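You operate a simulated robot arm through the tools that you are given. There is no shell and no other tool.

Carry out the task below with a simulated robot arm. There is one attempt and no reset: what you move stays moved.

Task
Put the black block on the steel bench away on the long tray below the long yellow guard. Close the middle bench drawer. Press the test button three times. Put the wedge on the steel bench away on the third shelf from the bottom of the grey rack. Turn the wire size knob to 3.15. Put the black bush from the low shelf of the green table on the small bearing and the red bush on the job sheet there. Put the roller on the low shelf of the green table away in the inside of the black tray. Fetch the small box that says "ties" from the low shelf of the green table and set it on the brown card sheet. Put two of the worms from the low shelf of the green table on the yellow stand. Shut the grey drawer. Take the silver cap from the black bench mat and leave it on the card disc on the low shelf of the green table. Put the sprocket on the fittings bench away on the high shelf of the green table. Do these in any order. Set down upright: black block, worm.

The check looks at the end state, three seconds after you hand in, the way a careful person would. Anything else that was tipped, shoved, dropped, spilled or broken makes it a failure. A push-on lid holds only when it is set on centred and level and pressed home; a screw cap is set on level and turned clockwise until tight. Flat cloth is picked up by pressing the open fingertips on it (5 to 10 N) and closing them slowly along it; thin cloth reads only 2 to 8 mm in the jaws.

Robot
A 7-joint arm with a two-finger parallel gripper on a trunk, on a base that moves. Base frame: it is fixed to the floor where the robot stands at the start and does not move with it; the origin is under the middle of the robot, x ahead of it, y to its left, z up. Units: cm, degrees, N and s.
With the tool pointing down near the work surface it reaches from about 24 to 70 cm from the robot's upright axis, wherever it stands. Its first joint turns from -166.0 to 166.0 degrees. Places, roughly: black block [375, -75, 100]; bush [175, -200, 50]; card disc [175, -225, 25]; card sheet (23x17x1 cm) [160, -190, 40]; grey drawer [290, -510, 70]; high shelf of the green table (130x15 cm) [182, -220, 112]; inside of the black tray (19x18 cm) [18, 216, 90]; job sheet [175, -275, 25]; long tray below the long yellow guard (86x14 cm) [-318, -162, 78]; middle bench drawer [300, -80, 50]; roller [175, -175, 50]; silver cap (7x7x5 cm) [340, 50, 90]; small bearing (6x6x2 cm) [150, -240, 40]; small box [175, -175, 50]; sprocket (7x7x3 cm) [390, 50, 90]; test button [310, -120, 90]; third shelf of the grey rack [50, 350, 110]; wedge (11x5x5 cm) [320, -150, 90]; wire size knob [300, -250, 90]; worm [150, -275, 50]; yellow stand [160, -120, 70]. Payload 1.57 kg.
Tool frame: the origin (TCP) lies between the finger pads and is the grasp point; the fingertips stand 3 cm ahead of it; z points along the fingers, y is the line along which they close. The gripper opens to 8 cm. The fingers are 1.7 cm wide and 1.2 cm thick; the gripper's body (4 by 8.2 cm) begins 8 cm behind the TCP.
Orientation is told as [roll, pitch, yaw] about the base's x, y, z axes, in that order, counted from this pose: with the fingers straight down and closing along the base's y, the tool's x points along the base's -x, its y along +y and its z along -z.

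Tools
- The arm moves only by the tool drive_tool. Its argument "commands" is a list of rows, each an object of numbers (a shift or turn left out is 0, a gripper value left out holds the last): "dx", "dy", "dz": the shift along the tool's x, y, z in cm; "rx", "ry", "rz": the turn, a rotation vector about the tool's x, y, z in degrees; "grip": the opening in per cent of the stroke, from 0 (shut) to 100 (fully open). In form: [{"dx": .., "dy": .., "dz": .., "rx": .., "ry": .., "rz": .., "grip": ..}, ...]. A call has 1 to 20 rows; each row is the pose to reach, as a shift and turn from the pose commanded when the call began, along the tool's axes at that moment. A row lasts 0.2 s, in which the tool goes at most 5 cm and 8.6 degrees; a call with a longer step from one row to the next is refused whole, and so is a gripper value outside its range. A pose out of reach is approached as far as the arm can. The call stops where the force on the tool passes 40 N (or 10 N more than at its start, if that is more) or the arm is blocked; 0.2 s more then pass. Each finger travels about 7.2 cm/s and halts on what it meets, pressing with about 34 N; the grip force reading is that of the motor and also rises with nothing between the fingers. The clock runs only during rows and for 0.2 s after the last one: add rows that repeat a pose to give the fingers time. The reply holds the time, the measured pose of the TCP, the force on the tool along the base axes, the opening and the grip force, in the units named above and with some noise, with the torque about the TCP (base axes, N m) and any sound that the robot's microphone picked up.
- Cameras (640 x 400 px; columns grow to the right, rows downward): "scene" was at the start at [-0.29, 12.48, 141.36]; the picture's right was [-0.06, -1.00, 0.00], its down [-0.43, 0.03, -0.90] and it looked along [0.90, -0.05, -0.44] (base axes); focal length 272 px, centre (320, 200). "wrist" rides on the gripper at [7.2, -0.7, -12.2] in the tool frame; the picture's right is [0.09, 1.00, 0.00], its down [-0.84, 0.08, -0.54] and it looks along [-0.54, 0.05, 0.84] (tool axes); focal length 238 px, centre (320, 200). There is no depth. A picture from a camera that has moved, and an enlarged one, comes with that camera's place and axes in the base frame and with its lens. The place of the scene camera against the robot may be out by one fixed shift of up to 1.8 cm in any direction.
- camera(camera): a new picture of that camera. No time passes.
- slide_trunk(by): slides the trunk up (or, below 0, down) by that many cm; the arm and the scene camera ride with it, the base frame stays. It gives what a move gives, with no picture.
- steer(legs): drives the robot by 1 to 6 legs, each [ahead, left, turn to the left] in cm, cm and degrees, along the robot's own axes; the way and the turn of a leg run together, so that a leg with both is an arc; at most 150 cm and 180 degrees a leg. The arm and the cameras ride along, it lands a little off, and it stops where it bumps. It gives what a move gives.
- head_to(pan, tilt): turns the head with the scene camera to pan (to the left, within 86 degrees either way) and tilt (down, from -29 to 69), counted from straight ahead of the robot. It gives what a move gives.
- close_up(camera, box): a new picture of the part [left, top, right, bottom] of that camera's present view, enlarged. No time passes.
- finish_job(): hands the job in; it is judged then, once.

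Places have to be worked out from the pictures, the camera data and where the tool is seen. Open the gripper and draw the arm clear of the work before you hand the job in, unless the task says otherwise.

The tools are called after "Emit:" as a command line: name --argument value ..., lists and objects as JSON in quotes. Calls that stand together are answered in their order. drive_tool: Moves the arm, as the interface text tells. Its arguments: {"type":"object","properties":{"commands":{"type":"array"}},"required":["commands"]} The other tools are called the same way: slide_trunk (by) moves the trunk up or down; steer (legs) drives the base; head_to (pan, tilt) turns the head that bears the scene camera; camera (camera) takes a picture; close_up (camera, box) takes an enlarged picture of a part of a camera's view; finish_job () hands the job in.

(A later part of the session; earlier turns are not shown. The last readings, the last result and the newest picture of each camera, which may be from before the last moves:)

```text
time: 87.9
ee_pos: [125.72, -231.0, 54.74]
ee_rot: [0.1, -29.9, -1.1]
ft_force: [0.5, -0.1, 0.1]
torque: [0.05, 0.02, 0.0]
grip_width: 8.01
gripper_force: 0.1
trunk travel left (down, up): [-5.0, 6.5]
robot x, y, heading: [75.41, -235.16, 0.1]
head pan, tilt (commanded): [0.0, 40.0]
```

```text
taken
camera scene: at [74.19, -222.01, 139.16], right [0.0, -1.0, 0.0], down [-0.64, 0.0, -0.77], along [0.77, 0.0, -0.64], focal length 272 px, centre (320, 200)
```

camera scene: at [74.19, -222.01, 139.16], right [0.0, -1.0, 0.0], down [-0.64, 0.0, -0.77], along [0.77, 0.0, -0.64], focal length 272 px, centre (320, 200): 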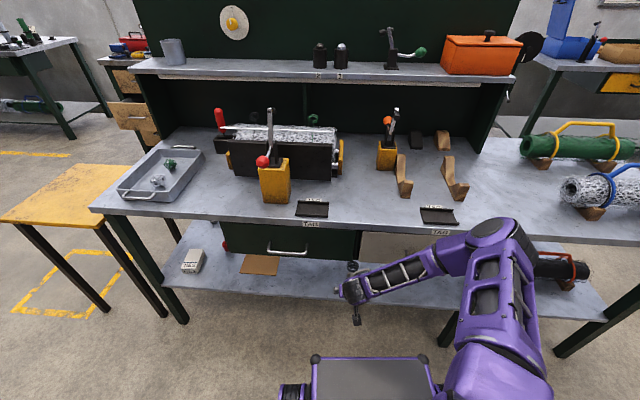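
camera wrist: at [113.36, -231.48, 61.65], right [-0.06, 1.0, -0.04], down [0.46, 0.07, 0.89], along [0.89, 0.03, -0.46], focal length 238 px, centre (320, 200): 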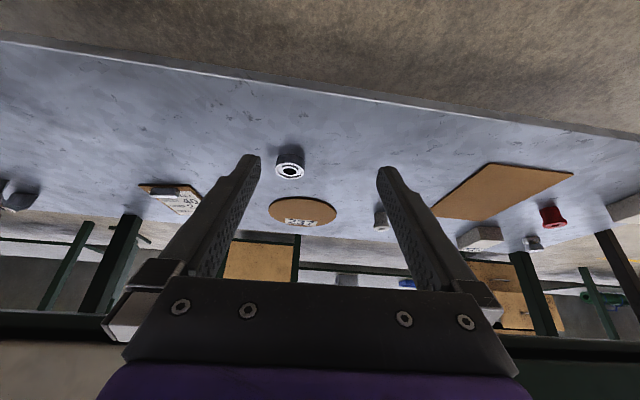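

Excellent view under the drawers: bearing, card disc, job sheet, card sheet and items. I zoom in to identify each.

Emit:
close_up --camera "wrist" --box '[120, 130, 440, 260]'

Emit:
close_up --camera "wrist" --box '[0, 140, 210, 260]'

Emit:
close_up --camera "wrist" --box '[360, 140, 640, 280]'

```text
2.00 times, centred on (280, 195) of wrist
camera zoom: at [113.36, -231.48, 61.65], right [-0.06, 1.0, -0.04], down [0.46, 0.07, 0.89], along [0.89, 0.03, -0.46], focal length 477 px, centre (400, 210)
```

zoom: 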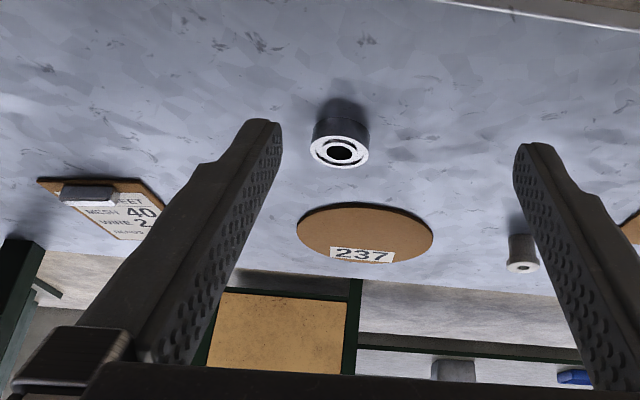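

```text
3.05 times, centred on (105, 200) of wrist
camera zoom: at [113.36, -231.48, 61.65], right [-0.06, 1.0, -0.04], down [0.46, 0.07, 0.89], along [0.89, 0.03, -0.46], focal length 726 px, centre (975, 200)
```

zoom: 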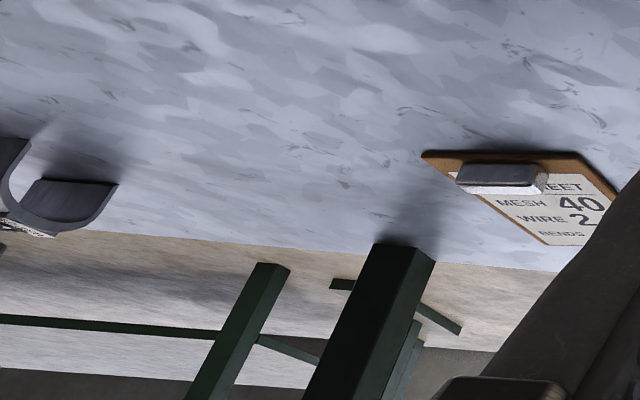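

```text
2.29 times, centred on (500, 210) of wrist
camera zoom: at [113.36, -231.48, 61.65], right [-0.06, 1.0, -0.04], down [0.46, 0.07, 0.89], along [0.89, 0.03, -0.46], focal length 545 px, centre (-91, 177)
```

zoom: 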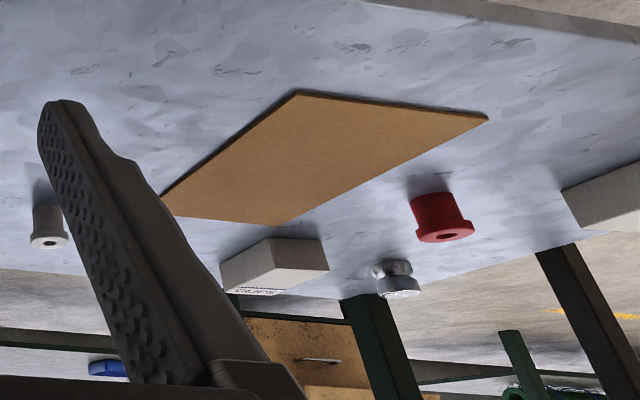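

I see the small bearing, card disc (237), job sheet clipboard, a grey bush, red bush, CLIPS box, and the roller. I move further right to look for the black bush and the worms.

Emit:
steer --legs '[[0, -50, 0]]'

Emit:
camera --camera "wrist"

Emit:
close_up --camera "wrist" --box '[0, 80, 320, 260]'

Emit:
close_up --camera "wrist" --box '[320, 80, 640, 260]'

Emit:
camera --camera "scene"

```text
time: 93.2
ee_pos: [125.51, -281.59, 54.83]
ee_rot: [0.1, -29.9, -1.4]
ft_force: [-0.3, -0.3, 0.4]
torque: [0.06, 0.03, -0.03]
grip_width: 8.03
gripper_force: 0.2
trunk travel left (down, up): [-5.0, 6.5]
robot x, y, heading: [74.6, -285.25, -0.7]
head pan, tilt (commanded): [0.0, 40.0]
```

```text
taken
camera wrist: at [113.23, -282.02, 61.69], right [-0.05, 1.0, -0.04], down [0.46, 0.06, 0.89], along [0.89, 0.03, -0.46], focal length 238 px, centre (320, 200)
```

wrist: 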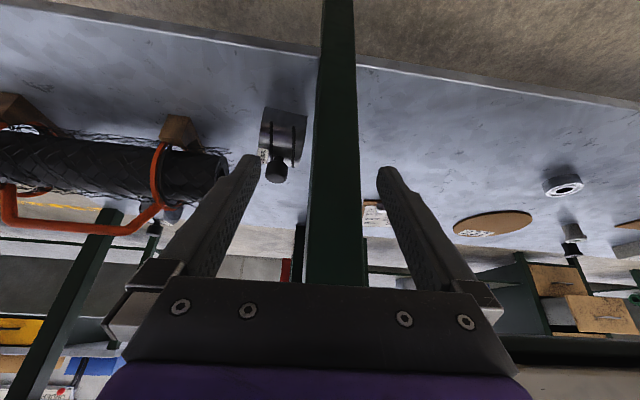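

```text
2.00 times, centred on (160, 170) of wrist
camera zoom: at [113.23, -282.02, 61.69], right [-0.05, 1.0, -0.04], down [0.46, 0.06, 0.89], along [0.89, 0.03, -0.46], focal length 477 px, centre (640, 260)
```

zoom: 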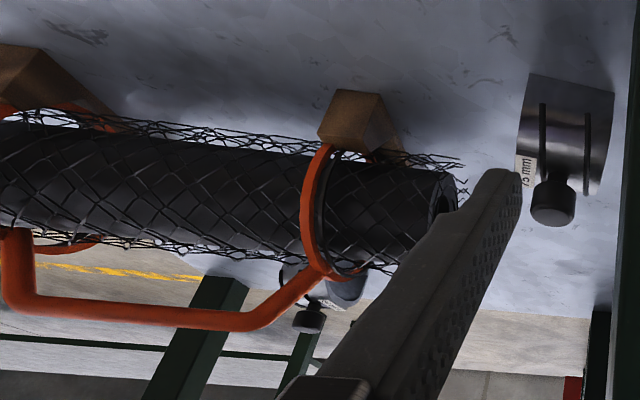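

```text
2.00 times, centred on (480, 170) of wrist
camera zoom: at [113.23, -282.02, 61.69], right [-0.05, 1.0, -0.04], down [0.46, 0.06, 0.89], along [0.89, 0.03, -0.46], focal length 477 px, centre (0, 260)
```

zoom: 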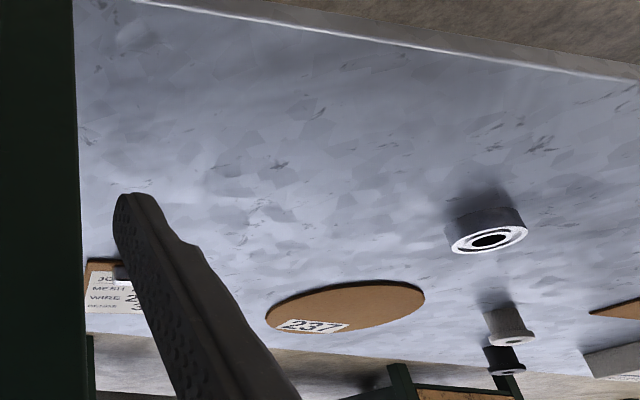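

```text
taken
camera scene: at [74.14, -272.29, 139.16], right [-0.01, -1.0, 0.0], down [-0.64, 0.0, -0.77], along [0.77, -0.01, -0.64], focal length 272 px, centre (320, 200)
```

scene: 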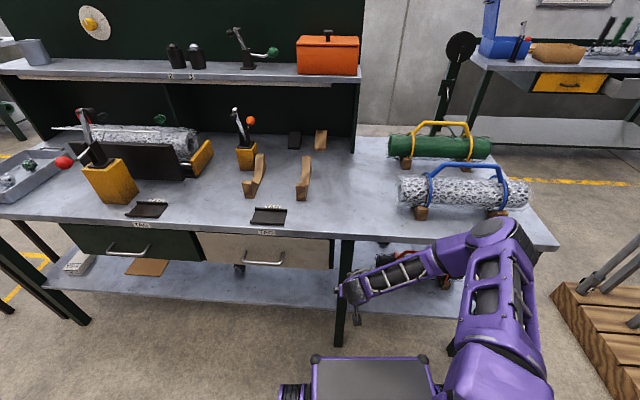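

The black bush stands behind the grey one near the shelf's back edge, and there are knobbed metal pieces (likely the worms) at this end. I zoom in on them.

Emit:
close_up --camera "wrist" --box '[220, 90, 340, 200]'

Emit:
close_up --camera "wrist" --box '[80, 170, 240, 270]'

Emit:
close_up --camera "scene" --box '[320, 220, 560, 370]'

```text
3.64 times, centred on (280, 145) of wrist
camera zoom: at [113.23, -282.02, 61.69], right [-0.05, 1.0, -0.04], down [0.46, 0.06, 0.89], along [0.89, 0.03, -0.46], focal length 867 px, centre (466, 400)
```

zoom: 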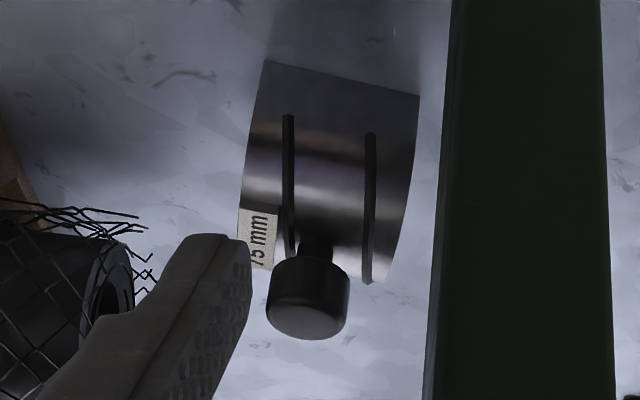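

```text
4.00 times, centred on (160, 220) of wrist
camera zoom: at [113.23, -282.02, 61.69], right [-0.05, 1.0, -0.04], down [0.46, 0.06, 0.89], along [0.89, 0.03, -0.46], focal length 953 px, centre (960, 120)
```

zoom: 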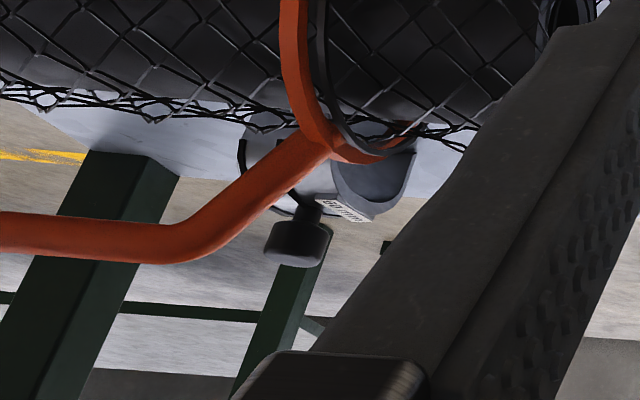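

```text
2.67 times, centred on (440, 295) of scene
camera zoom: at [74.14, -272.29, 139.16], right [-0.01, -1.0, 0.0], down [-0.64, 0.0, -0.77], along [0.77, -0.01, -0.64], focal length 726 px, centre (0, -53)
```

zoom: 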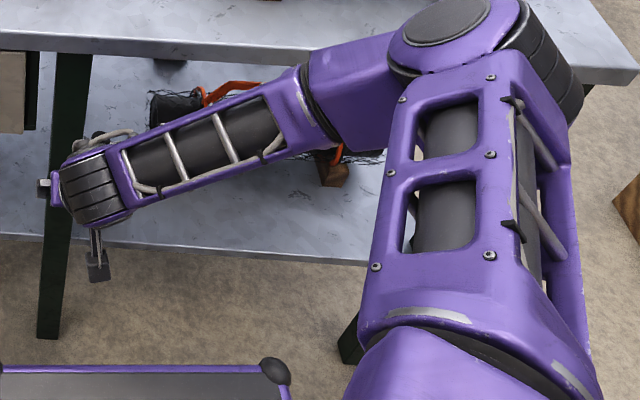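

These are half-round "worms" with a black knob on top (label "75 mm"); one is at about (142,-287) near the front edge, another lies behind the black roll. I lower the trunk and move the hand (opened to ~5 cm) above worm 1's knob.

Emit:
slide_trunk --by -5

Emit:
drive_tool --commands '[{"dx": -0.6, "dy": -3.2, "dz": -1, "grip": 62}, {"dx": -1.1, "dy": -6.4, "dz": -1.9, "grip": 62}, {"dx": -4.7, "dy": -6.3, "dz": 0.2, "grip": 62}, {"dx": -8.3, "dy": -6.2, "dz": 2.2, "grip": 62}, {"dx": -9.7, "dy": -6.1, "dz": 3.0, "grip": 62}, {"dx": -9.7, "dy": -6.1, "dz": 3.0, "grip": 62}]'

Emit:
camera --camera "wrist"

Emit:
camera --camera "scene"

```text
time: 94.1
ee_pos: [125.55, -281.62, 49.87]
ee_rot: [0.2, -29.9, -1.6]
ft_force: [0.0, -0.7, 0.5]
torque: [0.0, 0.04, 0.0]
grip_width: 8.0
gripper_force: 0.0
trunk travel left (down, up): [0.0, 11.5]
robot x, y, heading: [75.3, -285.48, -0.3]
head pan, tilt (commanded): [0.0, 40.0]
```

```text
time: 95.5
ee_pos: [135.35, -288.02, 52.18]
ee_rot: [0.2, -29.9, -1.5]
ft_force: [-0.8, 0.2, 1.2]
torque: [0.04, 0.03, 0.01]
grip_width: 4.96
gripper_force: 0.1
trunk travel left (down, up): [0.0, 11.5]
robot x, y, heading: [75.11, -284.99, -0.2]
head pan, tilt (commanded): [0.0, 40.0]
```

```text
taken
camera wrist: at [123.06, -288.37, 59.1], right [-0.05, 1.0, -0.04], down [0.46, 0.06, 0.89], along [0.89, 0.03, -0.46], focal length 238 px, centre (320, 200)
```

wrist: 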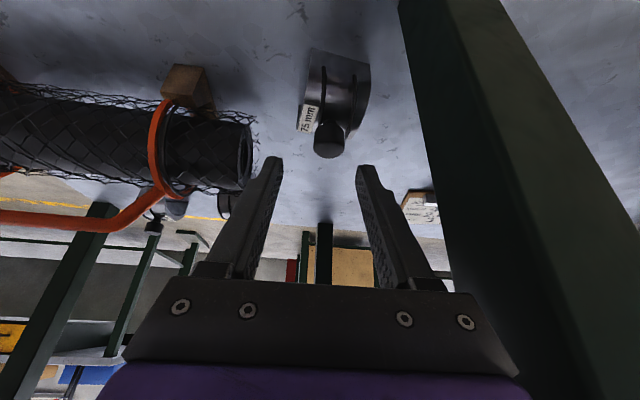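

```text
taken
camera scene: at [74.14, -272.3, 134.16], right [-0.01, -1.0, 0.0], down [-0.64, 0.0, -0.77], along [0.77, -0.01, -0.64], focal length 272 px, centre (320, 200)
```

scene: 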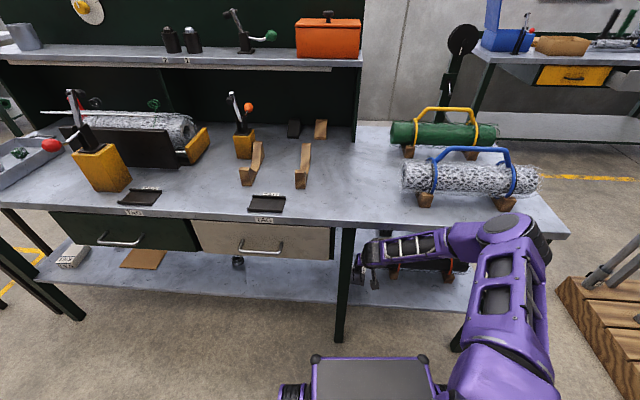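

I zoom in on the worm between the fingers to triangulate its knob.

Emit:
close_up --camera "wrist" --box '[260, 30, 400, 180]'

Emit:
close_up --camera "wrist" --box '[100, 150, 280, 270]'

```text
2.67 times, centred on (330, 105) of wrist
camera zoom: at [123.06, -288.37, 59.1], right [-0.05, 1.0, -0.04], down [0.46, 0.06, 0.89], along [0.89, 0.03, -0.46], focal length 636 px, centre (293, 453)
```

zoom: 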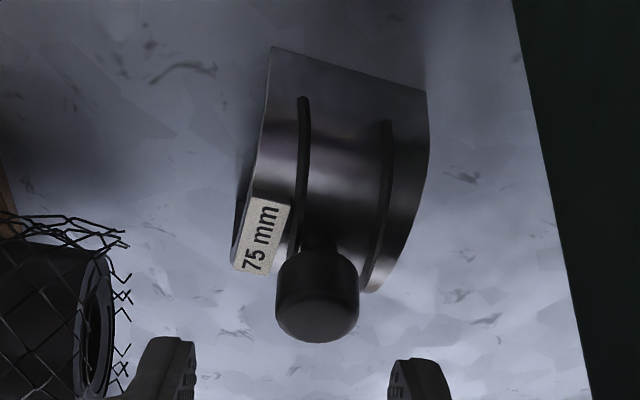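

```text
3.33 times, centred on (190, 210) of wrist
camera zoom: at [123.06, -288.37, 59.1], right [-0.05, 1.0, -0.04], down [0.46, 0.06, 0.89], along [0.89, 0.03, -0.46], focal length 794 px, centre (753, 167)
```

zoom: 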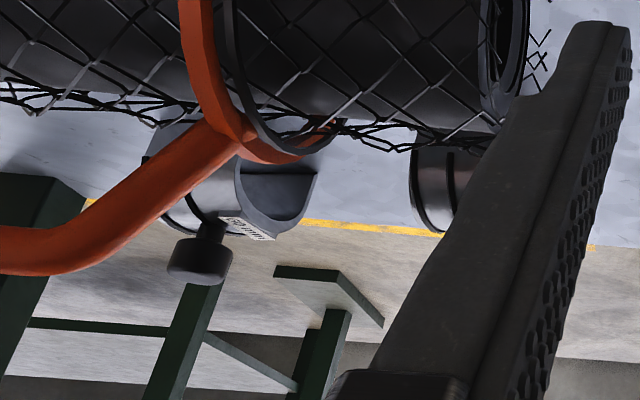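

Triangulation gives the knob centre at about (141.2, -287.2, 43.4) and the shelf at z≈35.6. I move over it, descend and grasp the knob.

Emit:
drive_tool --commands '[{"dx": -2.5, "dy": 0.5, "dz": 1.5}, {"dx": -5.07, "dy": 0.95, "dz": 2.93}, {"dx": -3.97, "dy": 0.95, "dz": 4.83}, {"dx": -2.87, "dy": 0.95, "dz": 6.74}, {"dx": -1.77, "dy": 0.95, "dz": 8.65}, {"dx": -0.77, "dy": 0.95, "dz": 10.4}, {"dx": -0.77, "dy": 0.95, "dz": 10.4}]'

Emit:
camera --camera "wrist"

```text
time: 97.0
ee_pos: [142.58, -287.03, 44.63]
ee_rot: [0.1, -31.0, -1.3]
ft_force: [-5.3, 0.4, 17.2]
torque: [-0.47, 0.03, -0.05]
grip_width: 4.94
gripper_force: 0.1
trunk travel left (down, up): [0.0, 11.5]
robot x, y, heading: [75.11, -285.56, -0.3]
head pan, tilt (commanded): [0.0, 40.0]
stopped in row 7: the force on the tool passed its limit at 45 N (the readings are from after the stop); the commanded pose is now the measured one
```

```text
taken
camera wrist: at [130.02, -287.31, 51.2], right [-0.06, 1.0, -0.05], down [0.44, 0.07, 0.9], along [0.9, 0.03, -0.44], focal length 238 px, centre (320, 200)
```

wrist: 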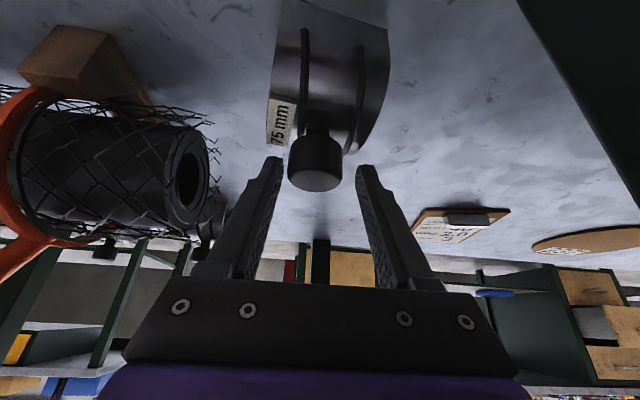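

The right fingertip touched the shell's top, so the shell is higher than thought. I back off slightly (up and back) so that only the fingertips surround the knob, then close.

Emit:
drive_tool --commands '[{"dx": 0.7, "dy": -0.1, "dz": -1.6}, {"dx": 1.45, "dy": -0.2, "dz": -2.0}, {"dx": 1.45, "dy": -0.2, "dz": -2.0}, {"dx": 1.45, "dy": -0.2, "dz": -2.0, "grip": 0}, {"dx": 1.45, "dy": -0.2, "dz": -2.0, "grip": 0}, {"dx": 1.45, "dy": -0.2, "dz": -2.0, "grip": 0}, {"dx": 1.45, "dy": -0.2, "dz": -2.0, "grip": 0}]'

Emit:
camera --camera "wrist"

```text
time: 98.6
ee_pos: [140.0, -287.02, 45.1]
ee_rot: [0.1, -30.8, -1.5]
ft_force: [-0.1, -1.3, 0.3]
torque: [0.02, 0.05, 0.04]
grip_width: 2.9
gripper_force: 33.9
trunk travel left (down, up): [0.0, 11.5]
robot x, y, heading: [75.18, -284.94, -0.4]
head pan, tilt (commanded): [0.0, 40.0]
```

```text
taken
camera wrist: at [127.56, -287.48, 51.89], right [-0.06, 1.0, -0.05], down [0.44, 0.07, 0.89], along [0.9, 0.03, -0.45], focal length 238 px, centre (320, 200)
```

wrist: 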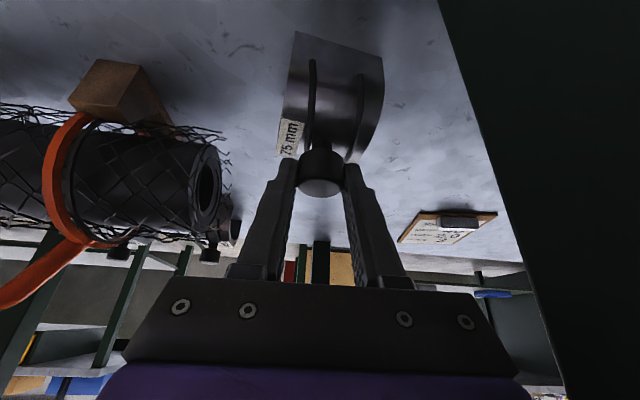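

The knob is gripped (2.9 cm). I lift the worm 6 cm, check, then back the base away from the table.

Emit:
drive_tool --commands '[{"dx": -1, "dz": -1.7}, {"dx": -2, "dz": -3.4}, {"dx": -3.07, "dz": -5.15}, {"dx": -3.07, "dz": -5.15}]'

Emit:
camera --camera "wrist"

```text
time: 99.6
ee_pos: [139.08, -286.85, 49.66]
ee_rot: [0.2, -29.5, -1.2]
ft_force: [-1.5, -0.8, -3.7]
torque: [0.03, -0.01, 0.01]
grip_width: 2.89
gripper_force: 34.1
trunk travel left (down, up): [0.0, 11.5]
robot x, y, heading: [75.44, -285.27, -0.2]
head pan, tilt (commanded): [0.0, 40.0]
```

```text
taken
camera wrist: at [126.69, -287.27, 56.72], right [-0.06, 1.0, -0.04], down [0.46, 0.07, 0.88], along [0.88, 0.03, -0.47], focal length 238 px, centre (320, 200)
```

wrist: 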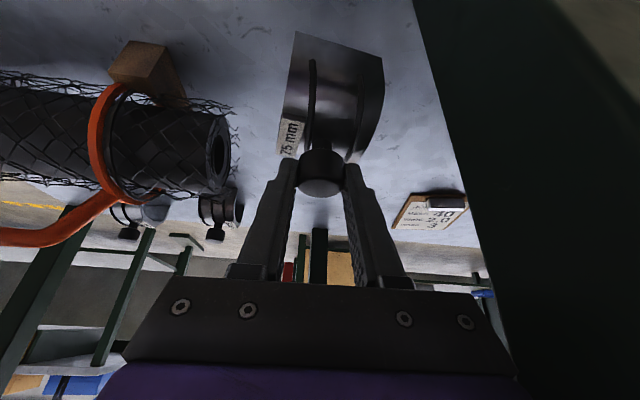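

The worm (about 0.4 kg) is lifted clear. I back the base straight away from the table.

Emit:
steer --legs '[[-22, 0, 0]]'

Emit:
drive_tool --commands '[{"dx": -2.3, "dz": -3.9}, {"dx": -4.6, "dz": -7.8}, {"dx": -6.9, "dz": -11.7}, {"dx": -9.2, "dz": -15.6}, {"dx": -11.5, "dz": -19.5}, {"dx": -13.8, "dz": -23.4}, {"dx": -16.1, "dz": -27.3}, {"dx": -18.4, "dz": -31.2}, {"dx": -20.7, "dz": -35.1}, {"dx": -23, "dz": -39}, {"dx": -23, "dz": -39}]'

Emit:
camera --camera "scene"

```text
time: 101.3
ee_pos: [118.11, -286.72, 51.08]
ee_rot: [0.1, -30.8, -1.1]
ft_force: [-0.4, 0.0, -3.1]
torque: [-0.03, 0.0, -0.03]
grip_width: 2.86
gripper_force: 33.4
trunk travel left (down, up): [0.0, 11.5]
robot x, y, heading: [53.05, -285.02, -0.1]
head pan, tilt (commanded): [0.0, 40.0]
```

```text
time: 103.7
ee_pos: [117.87, -286.95, 96.37]
ee_rot: [0.1, -30.9, -1.0]
ft_force: [0.2, 0.2, -3.7]
torque: [-0.02, 0.03, 0.0]
grip_width: 2.85
gripper_force: 33.9
trunk travel left (down, up): [0.0, 11.5]
robot x, y, heading: [53.41, -285.38, 0.0]
head pan, tilt (commanded): [0.0, 40.0]
```

```text
taken
camera scene: at [52.26, -272.2, 134.16], right [0.0, -1.0, 0.0], down [-0.64, 0.0, -0.77], along [0.77, 0.0, -0.64], focal length 272 px, centre (320, 200)
```

scene: 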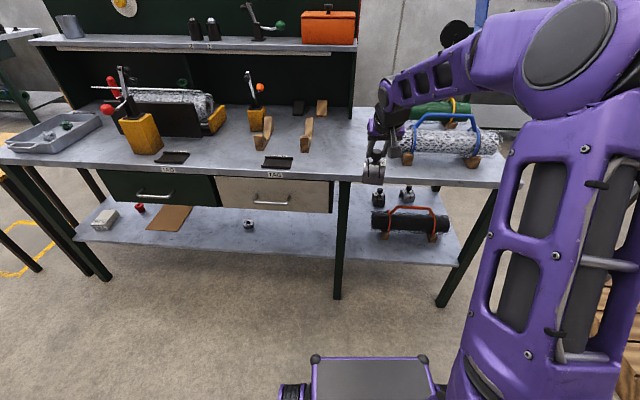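

The arm reaches well at this distance. To carry the worm to the yellow stand I'll turn to face +y, go up the corridor between console and table, and approach the stand from its open (north) side.

Emit:
steer --legs '[[0, 0, 90], [0, -36, 0]]'

Emit:
head_to --pan 0 --tilt 35

Emit:
camera --camera "scene"

```text
time: 111.6
ee_pos: [93.23, -222.14, 96.41]
ee_rot: [0.2, -30.8, 86.4]
ft_force: [-0.2, 0.0, -3.8]
torque: [-0.05, 0.0, -0.01]
grip_width: 2.87
gripper_force: 33.9
trunk travel left (down, up): [0.0, 11.5]
robot x, y, heading: [88.54, -286.49, 87.8]
head pan, tilt (commanded): [0.0, 40.0]
```

```text
time: 112.2
ee_pos: [93.29, -222.24, 96.5]
ee_rot: [0.1, -30.7, 86.4]
ft_force: [1.2, 0.2, -3.1]
torque: [0.02, 0.0, -0.01]
grip_width: 2.86
gripper_force: 34.6
trunk travel left (down, up): [0.0, 11.5]
robot x, y, heading: [88.88, -286.76, 87.6]
head pan, tilt (commanded): [0.0, 35.0]
```

```text
taken
camera scene: at [74.28, -287.26, 134.91], right [1.0, -0.04, 0.0], down [-0.03, -0.57, -0.82], along [0.04, 0.82, -0.57], focal length 272 px, centre (320, 200)
```

scene: 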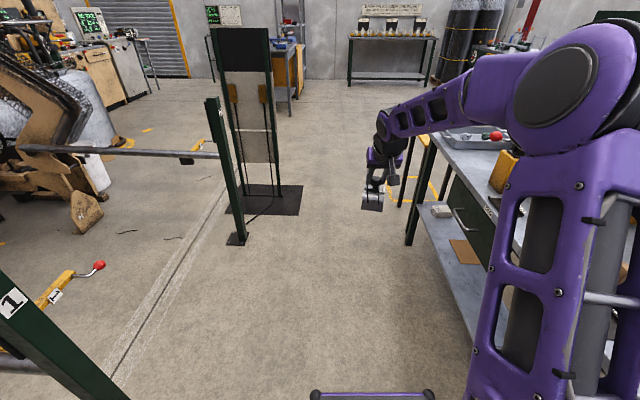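

The corridor looks clear (console edge x≈67, table leg x≈145). I correct the heading and drive up the corridor to the open area north of the stand.

Emit:
steer --legs '[[0, 0, 2.4], [100, -12, 0], [130, 0, 0]]'

Emit:
steer --legs '[[12, -60, 0], [0, 0, -180]]'

Emit:
camera --camera "scene"

Emit:
camera --camera "wrist"

```text
time: 123.9
ee_pos: [99.49, 5.75, 96.4]
ee_rot: [0.2, -30.9, 90.1]
ft_force: [0.4, -0.2, -3.9]
torque: [0.01, 0.01, -0.01]
grip_width: 2.86
gripper_force: 33.6
trunk travel left (down, up): [0.0, 11.5]
robot x, y, heading: [99.49, -59.18, 91.4]
head pan, tilt (commanded): [0.0, 35.0]
```

```text
time: 137.6
ee_pos: [162.47, -110.38, 96.25]
ee_rot: [0.1, -30.8, -87.2]
ft_force: [0.6, -0.2, -3.9]
torque: [0.0, -0.03, 0.0]
grip_width: 2.87
gripper_force: 34.3
trunk travel left (down, up): [0.0, 11.5]
robot x, y, heading: [159.37, -45.87, -86.1]
head pan, tilt (commanded): [0.0, 35.0]
```

```text
taken
camera scene: at [173.14, -45.53, 134.92], right [-1.0, -0.07, 0.0], down [-0.04, 0.57, -0.82], along [0.06, -0.82, -0.57], focal length 272 px, centre (320, 200)
```

scene: 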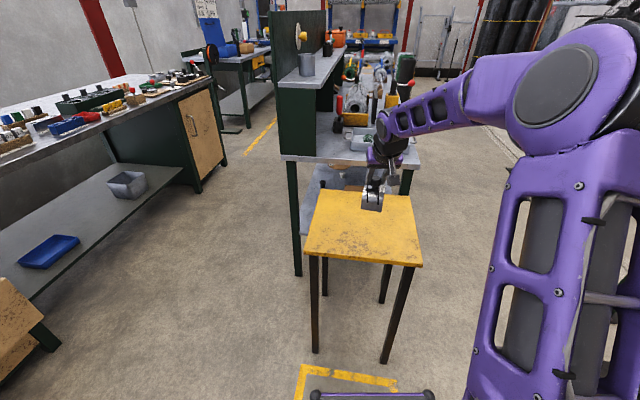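

```text
taken
camera wrist: at [161.16, -98.02, 103.02], right [0.99, 0.13, -0.05], down [0.1, -0.44, 0.89], along [0.1, -0.89, -0.45], focal length 238 px, centre (320, 200)
```

wrist: 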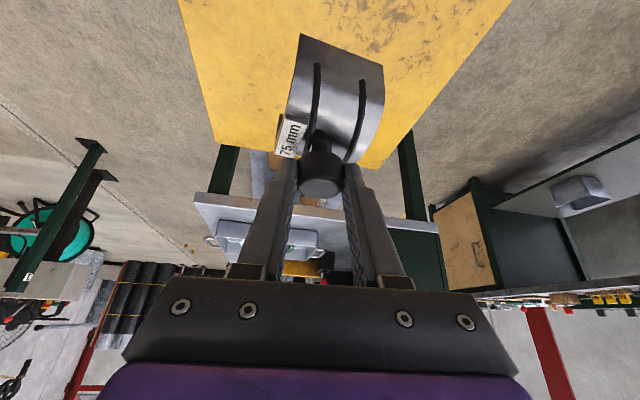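

I'm over the stand; its top spans about x 145–181, y −140 to −103, z≈73.5. I shift the base so worm 1 goes to the left half, leaving room for a second one.

Emit:
steer --legs '[[8, -9, 0]]'

Emit:
drive_tool --commands '[{"dx": 1.8, "dz": 3.0}, {"dx": 3.6, "dz": 6.0}, {"dx": 4.9, "dz": 8.2}, {"dx": 4.9, "dz": 8.2}]'

Emit:
camera --camera "scene"

Emit:
camera --camera "wrist"

```text
time: 139.2
ee_pos: [153.81, -118.84, 96.39]
ee_rot: [0.1, -30.8, -87.4]
ft_force: [-0.6, 0.7, -2.9]
torque: [0.02, 0.02, 0.02]
grip_width: 2.87
gripper_force: 33.9
trunk travel left (down, up): [0.0, 11.5]
robot x, y, heading: [150.71, -54.15, -86.2]
head pan, tilt (commanded): [0.0, 35.0]
```

```text
time: 140.2
ee_pos: [153.73, -118.85, 86.67]
ee_rot: [0.1, -30.7, -87.3]
ft_force: [0.9, 0.7, -3.5]
torque: [0.02, -0.03, 0.01]
grip_width: 2.88
gripper_force: 34.1
trunk travel left (down, up): [0.0, 11.5]
robot x, y, heading: [151.25, -54.14, -86.3]
head pan, tilt (commanded): [0.0, 35.0]
```

```text
taken
camera scene: at [164.5, -54.1, 134.92], right [-1.0, -0.07, 0.0], down [-0.04, 0.57, -0.82], along [0.05, -0.82, -0.57], focal length 272 px, centre (320, 200)
```

scene: 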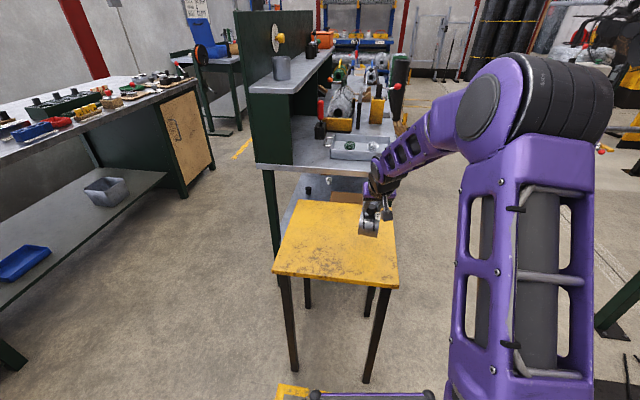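

```text
taken
camera wrist: at [152.49, -106.47, 93.28], right [0.99, 0.13, -0.05], down [0.1, -0.44, 0.89], along [0.09, -0.89, -0.45], focal length 238 px, centre (320, 200)
```

wrist: 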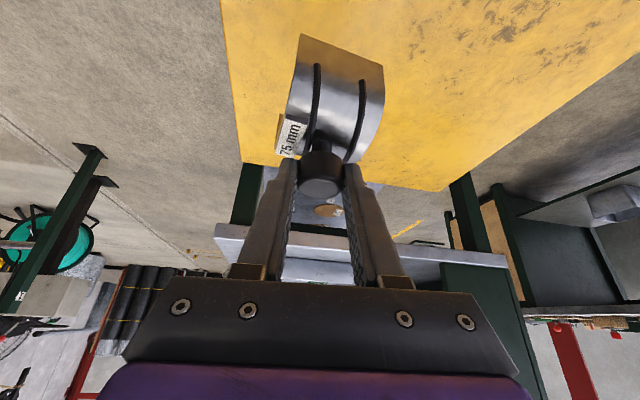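

The worm hovers a few cm above the stand with safe margins. I lower it slowly until contact shows.

Emit:
drive_tool --commands '[{"dx": 0.5, "dz": 0.86}, {"dx": 1.0, "dz": 1.72}, {"dx": 1.3, "dz": 2.15}, {"dx": 1.5, "dz": 2.6}, {"dx": 1.5, "dz": 2.6}]'

```text
time: 141.4
ee_pos: [153.77, -118.88, 83.64]
ee_rot: [0.2, -30.8, -87.2]
ft_force: [1.4, 0.0, -3.3]
torque: [0.04, 0.0, -0.02]
grip_width: 2.85
gripper_force: 34.0
trunk travel left (down, up): [0.0, 11.5]
robot x, y, heading: [150.95, -53.92, -86.2]
head pan, tilt (commanded): [0.0, 35.0]
```

No contact yet at z=83.6; I continue downward in small steps.

Emit:
drive_tool --commands '[{"dx": 0.2, "dz": 0.34}, {"dx": 0.35, "dz": 0.6}, {"dx": 0.5, "dz": 0.86}, {"dx": 0.5, "dz": 0.86}]'

Emit:
camera --camera "wrist"

```text
time: 142.4
ee_pos: [153.73, -118.91, 82.75]
ee_rot: [0.0, -30.8, -87.3]
ft_force: [0.3, 0.1, -3.2]
torque: [0.06, -0.02, -0.02]
grip_width: 2.88
gripper_force: 34.0
trunk travel left (down, up): [0.0, 11.5]
robot x, y, heading: [150.97, -54.36, -86.2]
head pan, tilt (commanded): [0.0, 35.0]
```

```text
taken
camera wrist: at [152.43, -106.6, 89.46], right [0.99, 0.13, -0.05], down [0.1, -0.44, 0.89], along [0.09, -0.89, -0.45], focal length 238 px, centre (320, 200)
```

wrist: 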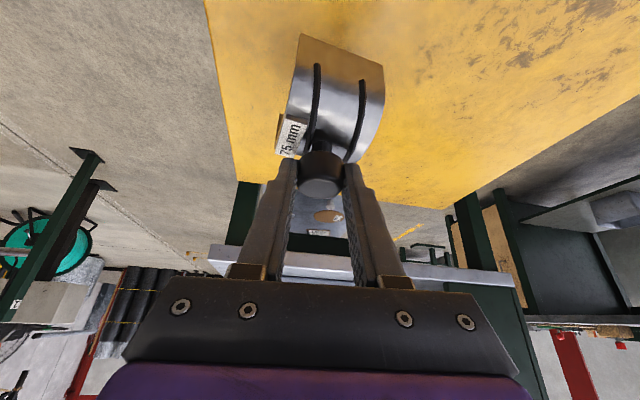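

Still free; I keep descending gently.

Emit:
drive_tool --commands '[{"dx": 0.2, "dz": 0.34}, {"dx": 0.4, "dz": 0.69}, {"dx": 0.6, "dz": 1.03}, {"dx": 0.8, "dz": 1.37}, {"dx": 0.8, "dz": 1.37}]'

```text
time: 143.6
ee_pos: [153.93, -119.08, 81.09]
ee_rot: [0.0, -30.7, -87.2]
ft_force: [0.2, 0.5, -3.1]
torque: [0.02, 0.03, -0.01]
grip_width: 2.87
gripper_force: 33.5
trunk travel left (down, up): [0.0, 11.5]
robot x, y, heading: [150.87, -54.22, -86.2]
head pan, tilt (commanded): [0.0, 35.0]
```

Emit:
drive_tool --commands '[{"dx": 0.15, "dz": 0.26}, {"dx": 0.3, "dz": 0.52}, {"dx": 0.45, "dz": 0.77}, {"dx": 0.6, "dz": 1.03}, {"dx": 0.75, "dz": 1.29}, {"dx": 0.75, "dz": 1.29}]'

Emit:
close_up --camera "wrist" --box '[240, 0, 440, 200]'

```text
time: 145.0
ee_pos: [153.89, -119.02, 79.76]
ee_rot: [0.1, -30.8, -87.2]
ft_force: [-0.1, -0.4, -2.7]
torque: [0.04, 0.02, -0.01]
grip_width: 2.87
gripper_force: 34.2
trunk travel left (down, up): [0.0, 11.5]
robot x, y, heading: [150.93, -54.28, -86.3]
head pan, tilt (commanded): [0.0, 35.0]
```

```text
2.00 times, centred on (340, 100) of wrist
camera zoom: at [152.46, -106.65, 86.41], right [0.99, 0.13, -0.05], down [0.1, -0.44, 0.89], along [0.09, -0.89, -0.45], focal length 477 px, centre (280, 400)
```

zoom: 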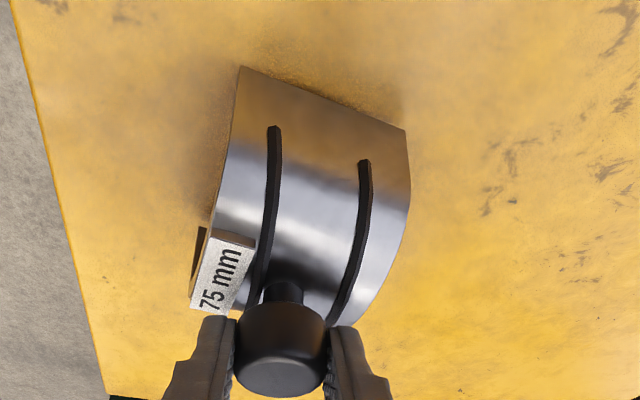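

The worm is almost down (tight shadow). A few more small steps until the force reading changes.

Emit:
drive_tool --commands '[{"dx": 0.12, "dz": 0.21}, {"dx": 0.25, "dz": 0.43}, {"dx": 0.37, "dz": 0.64}, {"dx": 0.5, "dz": 0.86}, {"dx": 0.5, "dz": 0.86}]'

```text
time: 146.2
ee_pos: [153.89, -119.06, 79.22]
ee_rot: [0.2, -31.3, -87.3]
ft_force: [0.5, 4.9, 24.8]
torque: [-0.13, 0.05, 0.06]
grip_width: 2.9
gripper_force: 34.2
trunk travel left (down, up): [0.0, 11.5]
robot x, y, heading: [150.93, -54.3, -86.5]
head pan, tilt (commanded): [0.0, 35.0]
```

Contact at TCP z=79.2 (stand top ≈69.7). I ease off the pressure, open the fingers and withdraw along the tool axis.

Emit:
drive_tool --commands '[{"dx": -0.2, "dz": -0.4}, {"dx": -0.2, "dz": -0.4, "grip": 65}, {"dx": -0.2, "dz": -0.4, "grip": 65}, {"dx": -0.2, "dz": -0.4, "grip": 65}, {"dx": -0.2, "dz": -3, "grip": 65}, {"dx": -0.2, "dz": -7, "grip": 65}, {"dx": -0.2, "dz": -11, "grip": 65}, {"dx": -0.2, "dz": -11, "grip": 65}]'

Emit:
camera --camera "wrist"

```text
time: 148.0
ee_pos: [153.42, -113.44, 88.15]
ee_rot: [0.1, -30.7, -87.2]
ft_force: [-0.1, 0.6, -0.2]
torque: [-0.03, 0.0, -0.01]
grip_width: 5.17
gripper_force: 0.0
trunk travel left (down, up): [0.0, 11.5]
robot x, y, heading: [150.93, -54.29, -86.0]
head pan, tilt (commanded): [0.0, 35.0]
```

```text
taken
camera wrist: at [152.17, -101.06, 94.81], right [0.99, 0.13, -0.05], down [0.1, -0.44, 0.89], along [0.09, -0.89, -0.45], focal length 238 px, centre (320, 200)
```

wrist: 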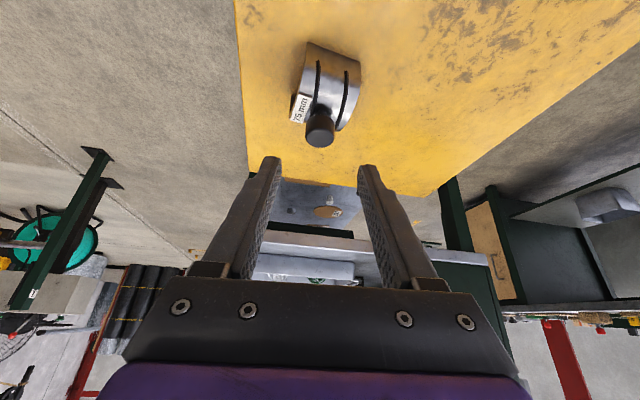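

Worm 1 stands upright on the yellow stand. Next I go to the corridor behind the green table to look at its back side (for worm 2, black bush and roller).

Emit:
steer --legs '[[-14, 0, -3.5], [0, 96, 0]]'

Emit:
head_to --pan 5 --tilt 30

Emit:
camera --camera "scene"

Emit:
camera --camera "wrist"

```text
time: 158.6
ee_pos: [244.82, -100.2, 88.12]
ee_rot: [0.1, -30.7, -92.1]
ft_force: [-0.9, 0.4, -0.1]
torque: [0.01, -0.01, 0.02]
grip_width: 5.22
gripper_force: 0.1
trunk travel left (down, up): [0.0, 11.5]
robot x, y, heading: [247.32, -41.12, -91.0]
head pan, tilt (commanded): [0.0, 35.0]
```

```text
time: 159.2
ee_pos: [244.8, -100.34, 88.12]
ee_rot: [0.1, -30.8, -92.2]
ft_force: [0.3, 0.2, -0.5]
torque: [0.0, 0.03, 0.02]
grip_width: 5.2
gripper_force: 0.1
trunk travel left (down, up): [0.0, 11.5]
robot x, y, heading: [247.26, -40.99, -91.0]
head pan, tilt (commanded): [5.0, 30.0]
```

```text
taken
camera scene: at [261.73, -42.29, 135.69], right [-1.0, -0.07, 0.0], down [-0.03, 0.5, -0.87], along [0.06, -0.86, -0.5], focal length 272 px, centre (320, 200)
```

scene: 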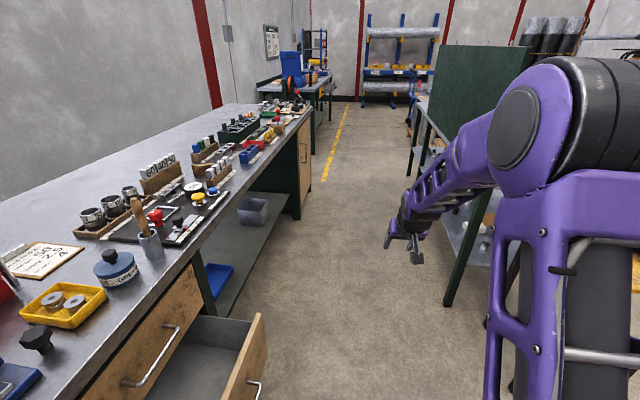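

```text
taken
camera wrist: at [244.56, -87.83, 94.79], right [1.0, 0.04, -0.05], down [0.06, -0.44, 0.89], along [0.02, -0.9, -0.45], focal length 238 px, centre (320, 200)
```

wrist: 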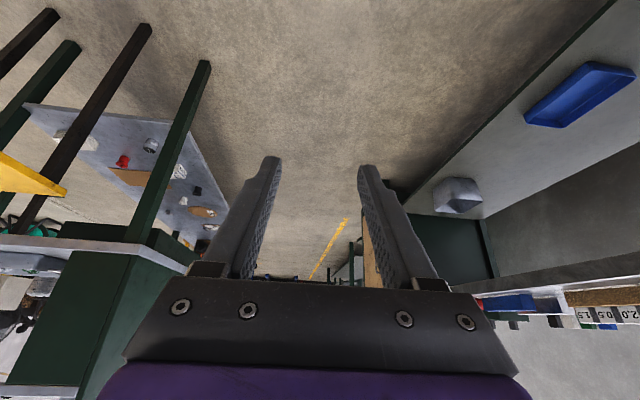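

I'm beside the steel bench with its open middle drawer. I retract the arm to a compact high pose first, then turn to face the steel bench and work there.

Emit:
drive_tool --commands '[{"dx": 0.2, "dz": -4.3, "ry": 3.8}, {"dx": 0.4, "dz": -8.6, "ry": 7.7}, {"dx": 0.6, "dz": -13, "ry": 11.5}, {"dx": 0.7, "dz": -17.3, "ry": 15.4}, {"dx": 0.9, "dz": -21.6, "ry": 19.2}, {"dx": 1.1, "dz": -26, "ry": 23.1}, {"dx": 1.3, "dz": -30.3, "ry": 27}, {"dx": 1.47, "dz": -34.6, "ry": 30.8}, {"dx": 1.47, "dz": -34.6, "ry": 30.8}]'

Emit:
slide_trunk --by 5

Emit:
steer --legs '[[0, -25, 0], [0, 0, 91]]'

Emit:
head_to --pan 0 --tilt 30

Emit:
camera --camera "scene"

```text
time: 161.2
ee_pos: [245.44, -81.21, 116.89]
ee_rot: [0.1, 0.1, -92.2]
ft_force: [-0.4, 0.0, -0.3]
torque: [-0.01, -0.02, -0.02]
grip_width: 5.21
gripper_force: 0.1
trunk travel left (down, up): [0.0, 11.5]
robot x, y, heading: [247.36, -41.15, -91.0]
head pan, tilt (commanded): [5.0, 30.0]
```

```text
time: 162.2
ee_pos: [245.44, -81.16, 121.83]
ee_rot: [0.0, 0.0, -92.2]
ft_force: [-0.8, 0.2, 0.3]
torque: [0.0, -0.03, 0.02]
grip_width: 5.19
gripper_force: 0.2
trunk travel left (down, up): [-5.0, 6.5]
robot x, y, heading: [247.22, -41.24, -91.1]
head pan, tilt (commanded): [5.0, 30.0]
```

```text
time: 169.2
ee_pos: [262.37, -40.38, 121.78]
ee_rot: [0.2, 0.0, 0.9]
ft_force: [-0.5, 0.0, 0.0]
torque: [0.0, -0.02, 0.03]
grip_width: 5.19
gripper_force: 0.0
trunk travel left (down, up): [-5.0, 6.5]
robot x, y, heading: [221.96, -40.24, 1.9]
head pan, tilt (commanded): [5.0, 30.0]
```

```text
time: 169.9
ee_pos: [262.39, -40.4, 121.78]
ee_rot: [0.1, -0.1, 0.8]
ft_force: [0.4, -0.8, 0.6]
torque: [0.01, 0.0, -0.02]
grip_width: 5.22
gripper_force: 0.1
trunk travel left (down, up): [-5.0, 6.5]
robot x, y, heading: [222.35, -40.58, 2.0]
head pan, tilt (commanded): [0.0, 30.0]
```

```text
taken
camera scene: at [221.23, -27.58, 140.7], right [0.03, -1.0, 0.0], down [-0.5, -0.02, -0.87], along [0.87, 0.03, -0.5], focal length 272 px, centre (320, 200)
```

scene: 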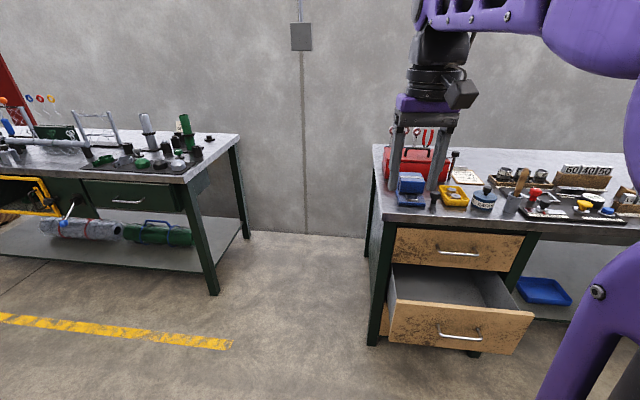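

I see the steel bench with the open drawer. I zoom on its items, then move right to face it.

Emit:
close_up --camera "scene" --box '[370, 120, 640, 250]'

Emit:
steer --legs '[[0, -75, -2]]'

Emit:
camera --camera "scene"

Emit:
close_up --camera "scene" --box '[150, 80, 420, 250]'

```text
2.37 times, centred on (505, 185) of scene
camera zoom: at [221.23, -27.58, 140.7], right [0.03, -1.0, 0.0], down [-0.5, -0.02, -0.87], along [0.87, 0.03, -0.5], focal length 645 px, centre (-118, 236)
```

zoom: 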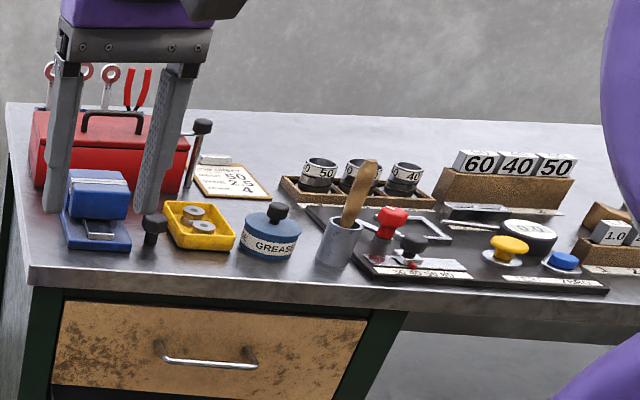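

```text
time: 177.5
ee_pos: [263.51, -117.21, 121.81]
ee_rot: [0.1, 0.1, -1.3]
ft_force: [0.2, 0.4, 0.1]
torque: [0.01, -0.01, 0.0]
grip_width: 5.19
gripper_force: 0.0
trunk travel left (down, up): [-5.0, 6.5]
robot x, y, heading: [223.64, -116.18, -0.4]
head pan, tilt (commanded): [0.0, 30.0]
```

```text
taken
camera scene: at [222.88, -102.84, 140.69], right [-0.01, -1.0, 0.0], down [-0.5, 0.0, -0.87], along [0.87, 0.0, -0.5], focal length 272 px, centre (320, 200)
```

scene: 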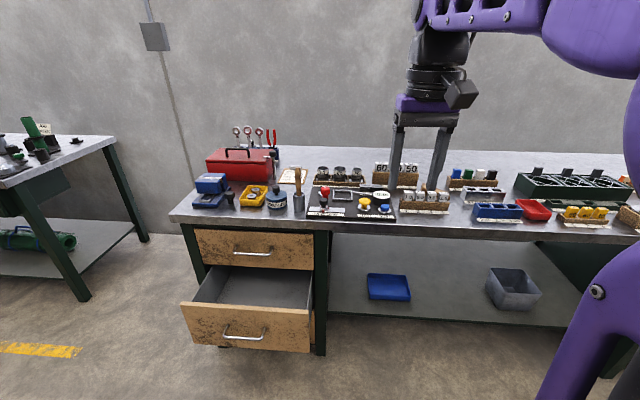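

```text
2.35 times, centred on (285, 165) of scene
camera zoom: at [222.88, -102.84, 140.69], right [-0.01, -1.0, 0.0], down [-0.5, 0.0, -0.87], along [0.87, 0.0, -0.5], focal length 640 px, centre (402, 282)
```

zoom: 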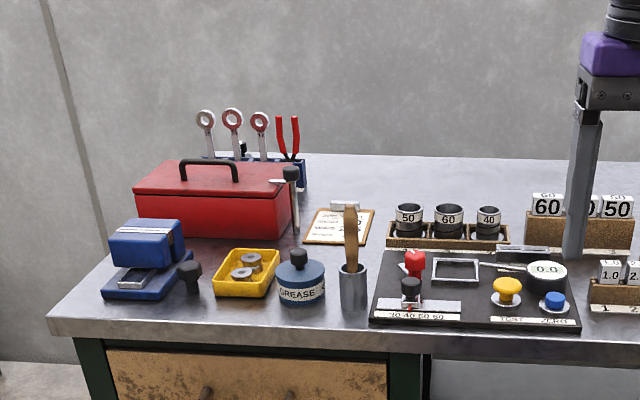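

The tester panel shows TEST and ZERO labels. I zoom in more on it and the rest of the bench.

Emit:
close_up --camera "scene" --box '[300, 175, 410, 230]'

Emit:
close_up --camera "scene" --box '[390, 140, 640, 240]'

Emit:
close_up --camera "scene" --box '[160, 110, 310, 220]'

```text
5.82 times, centred on (355, 202) of scene
camera zoom: at [222.88, -102.84, 140.69], right [-0.01, -1.0, 0.0], down [-0.5, 0.0, -0.87], along [0.87, 0.0, -0.5], focal length 1583 px, centre (116, 186)
```

zoom: 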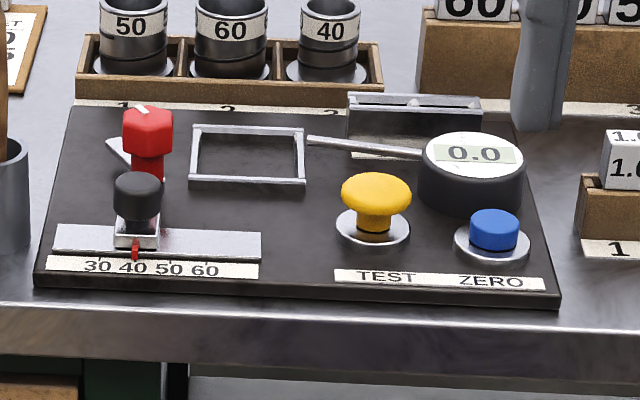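

```text
2.56 times, centred on (515, 190) of scene
camera zoom: at [222.88, -102.84, 140.69], right [-0.01, -1.0, 0.0], down [-0.5, 0.0, -0.87], along [0.87, 0.0, -0.5], focal length 697 px, centre (-179, 226)
```

zoom: 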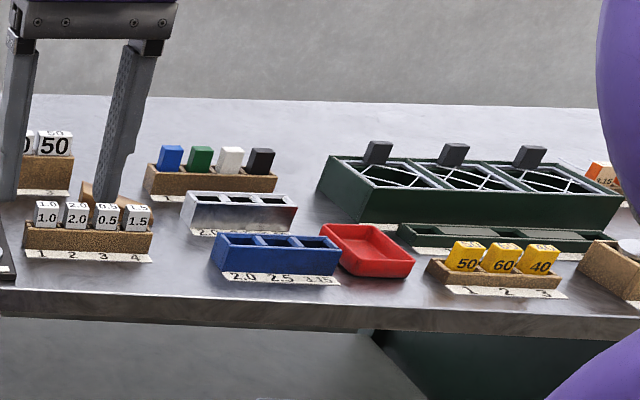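

```text
3.64 times, centred on (235, 165) of scene
camera zoom: at [222.88, -102.84, 140.69], right [-0.01, -1.0, 0.0], down [-0.5, 0.0, -0.87], along [0.87, 0.0, -0.5], focal length 990 px, centre (629, 327)
```

zoom: 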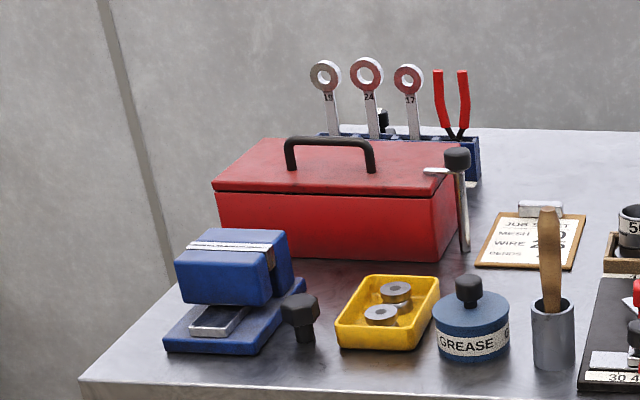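

The yellow mushroom is TEST. The black block seems to be the small black piece behind the wrench rack, and the wedge lies behind the white cubes. I move closer and view the tester panel with the wrist camera.

Emit:
steer --legs '[[22, -2, 0.4]]'

Emit:
camera --camera "wrist"

Emit:
camera --camera "scene"

```text
time: 179.2
ee_pos: [284.99, -118.77, 121.9]
ee_rot: [0.1, 0.0, -0.7]
ft_force: [-0.4, -0.1, 0.2]
torque: [-0.01, -0.01, 0.01]
grip_width: 5.21
gripper_force: 0.1
trunk travel left (down, up): [-5.0, 6.5]
robot x, y, heading: [244.63, -117.65, 0.4]
head pan, tilt (commanded): [0.0, 30.0]
```

```text
taken
camera wrist: at [277.71, -119.34, 133.92], right [-0.08, 1.0, 0.0], down [0.84, 0.07, 0.54], along [0.54, 0.04, -0.84], focal length 238 px, centre (320, 200)
```

wrist: 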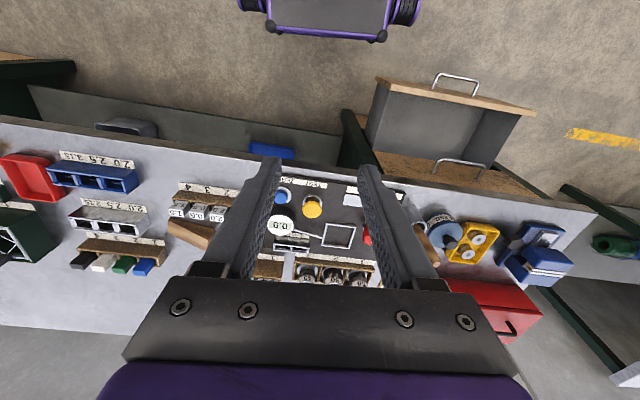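

```text
taken
camera scene: at [244.2, -104.79, 140.69], right [0.01, -1.0, 0.0], down [-0.5, 0.0, -0.87], along [0.87, 0.01, -0.5], focal length 272 px, centre (320, 200)
```

scene: 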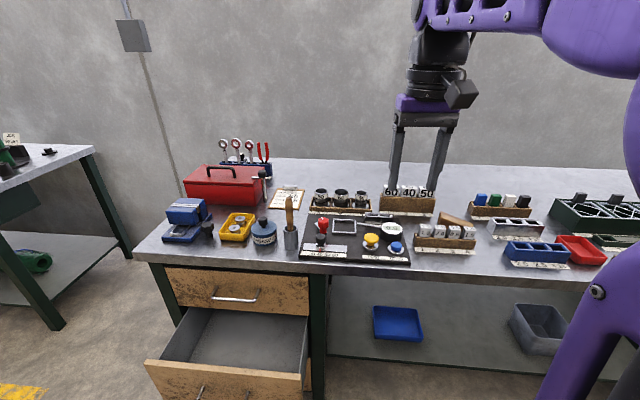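

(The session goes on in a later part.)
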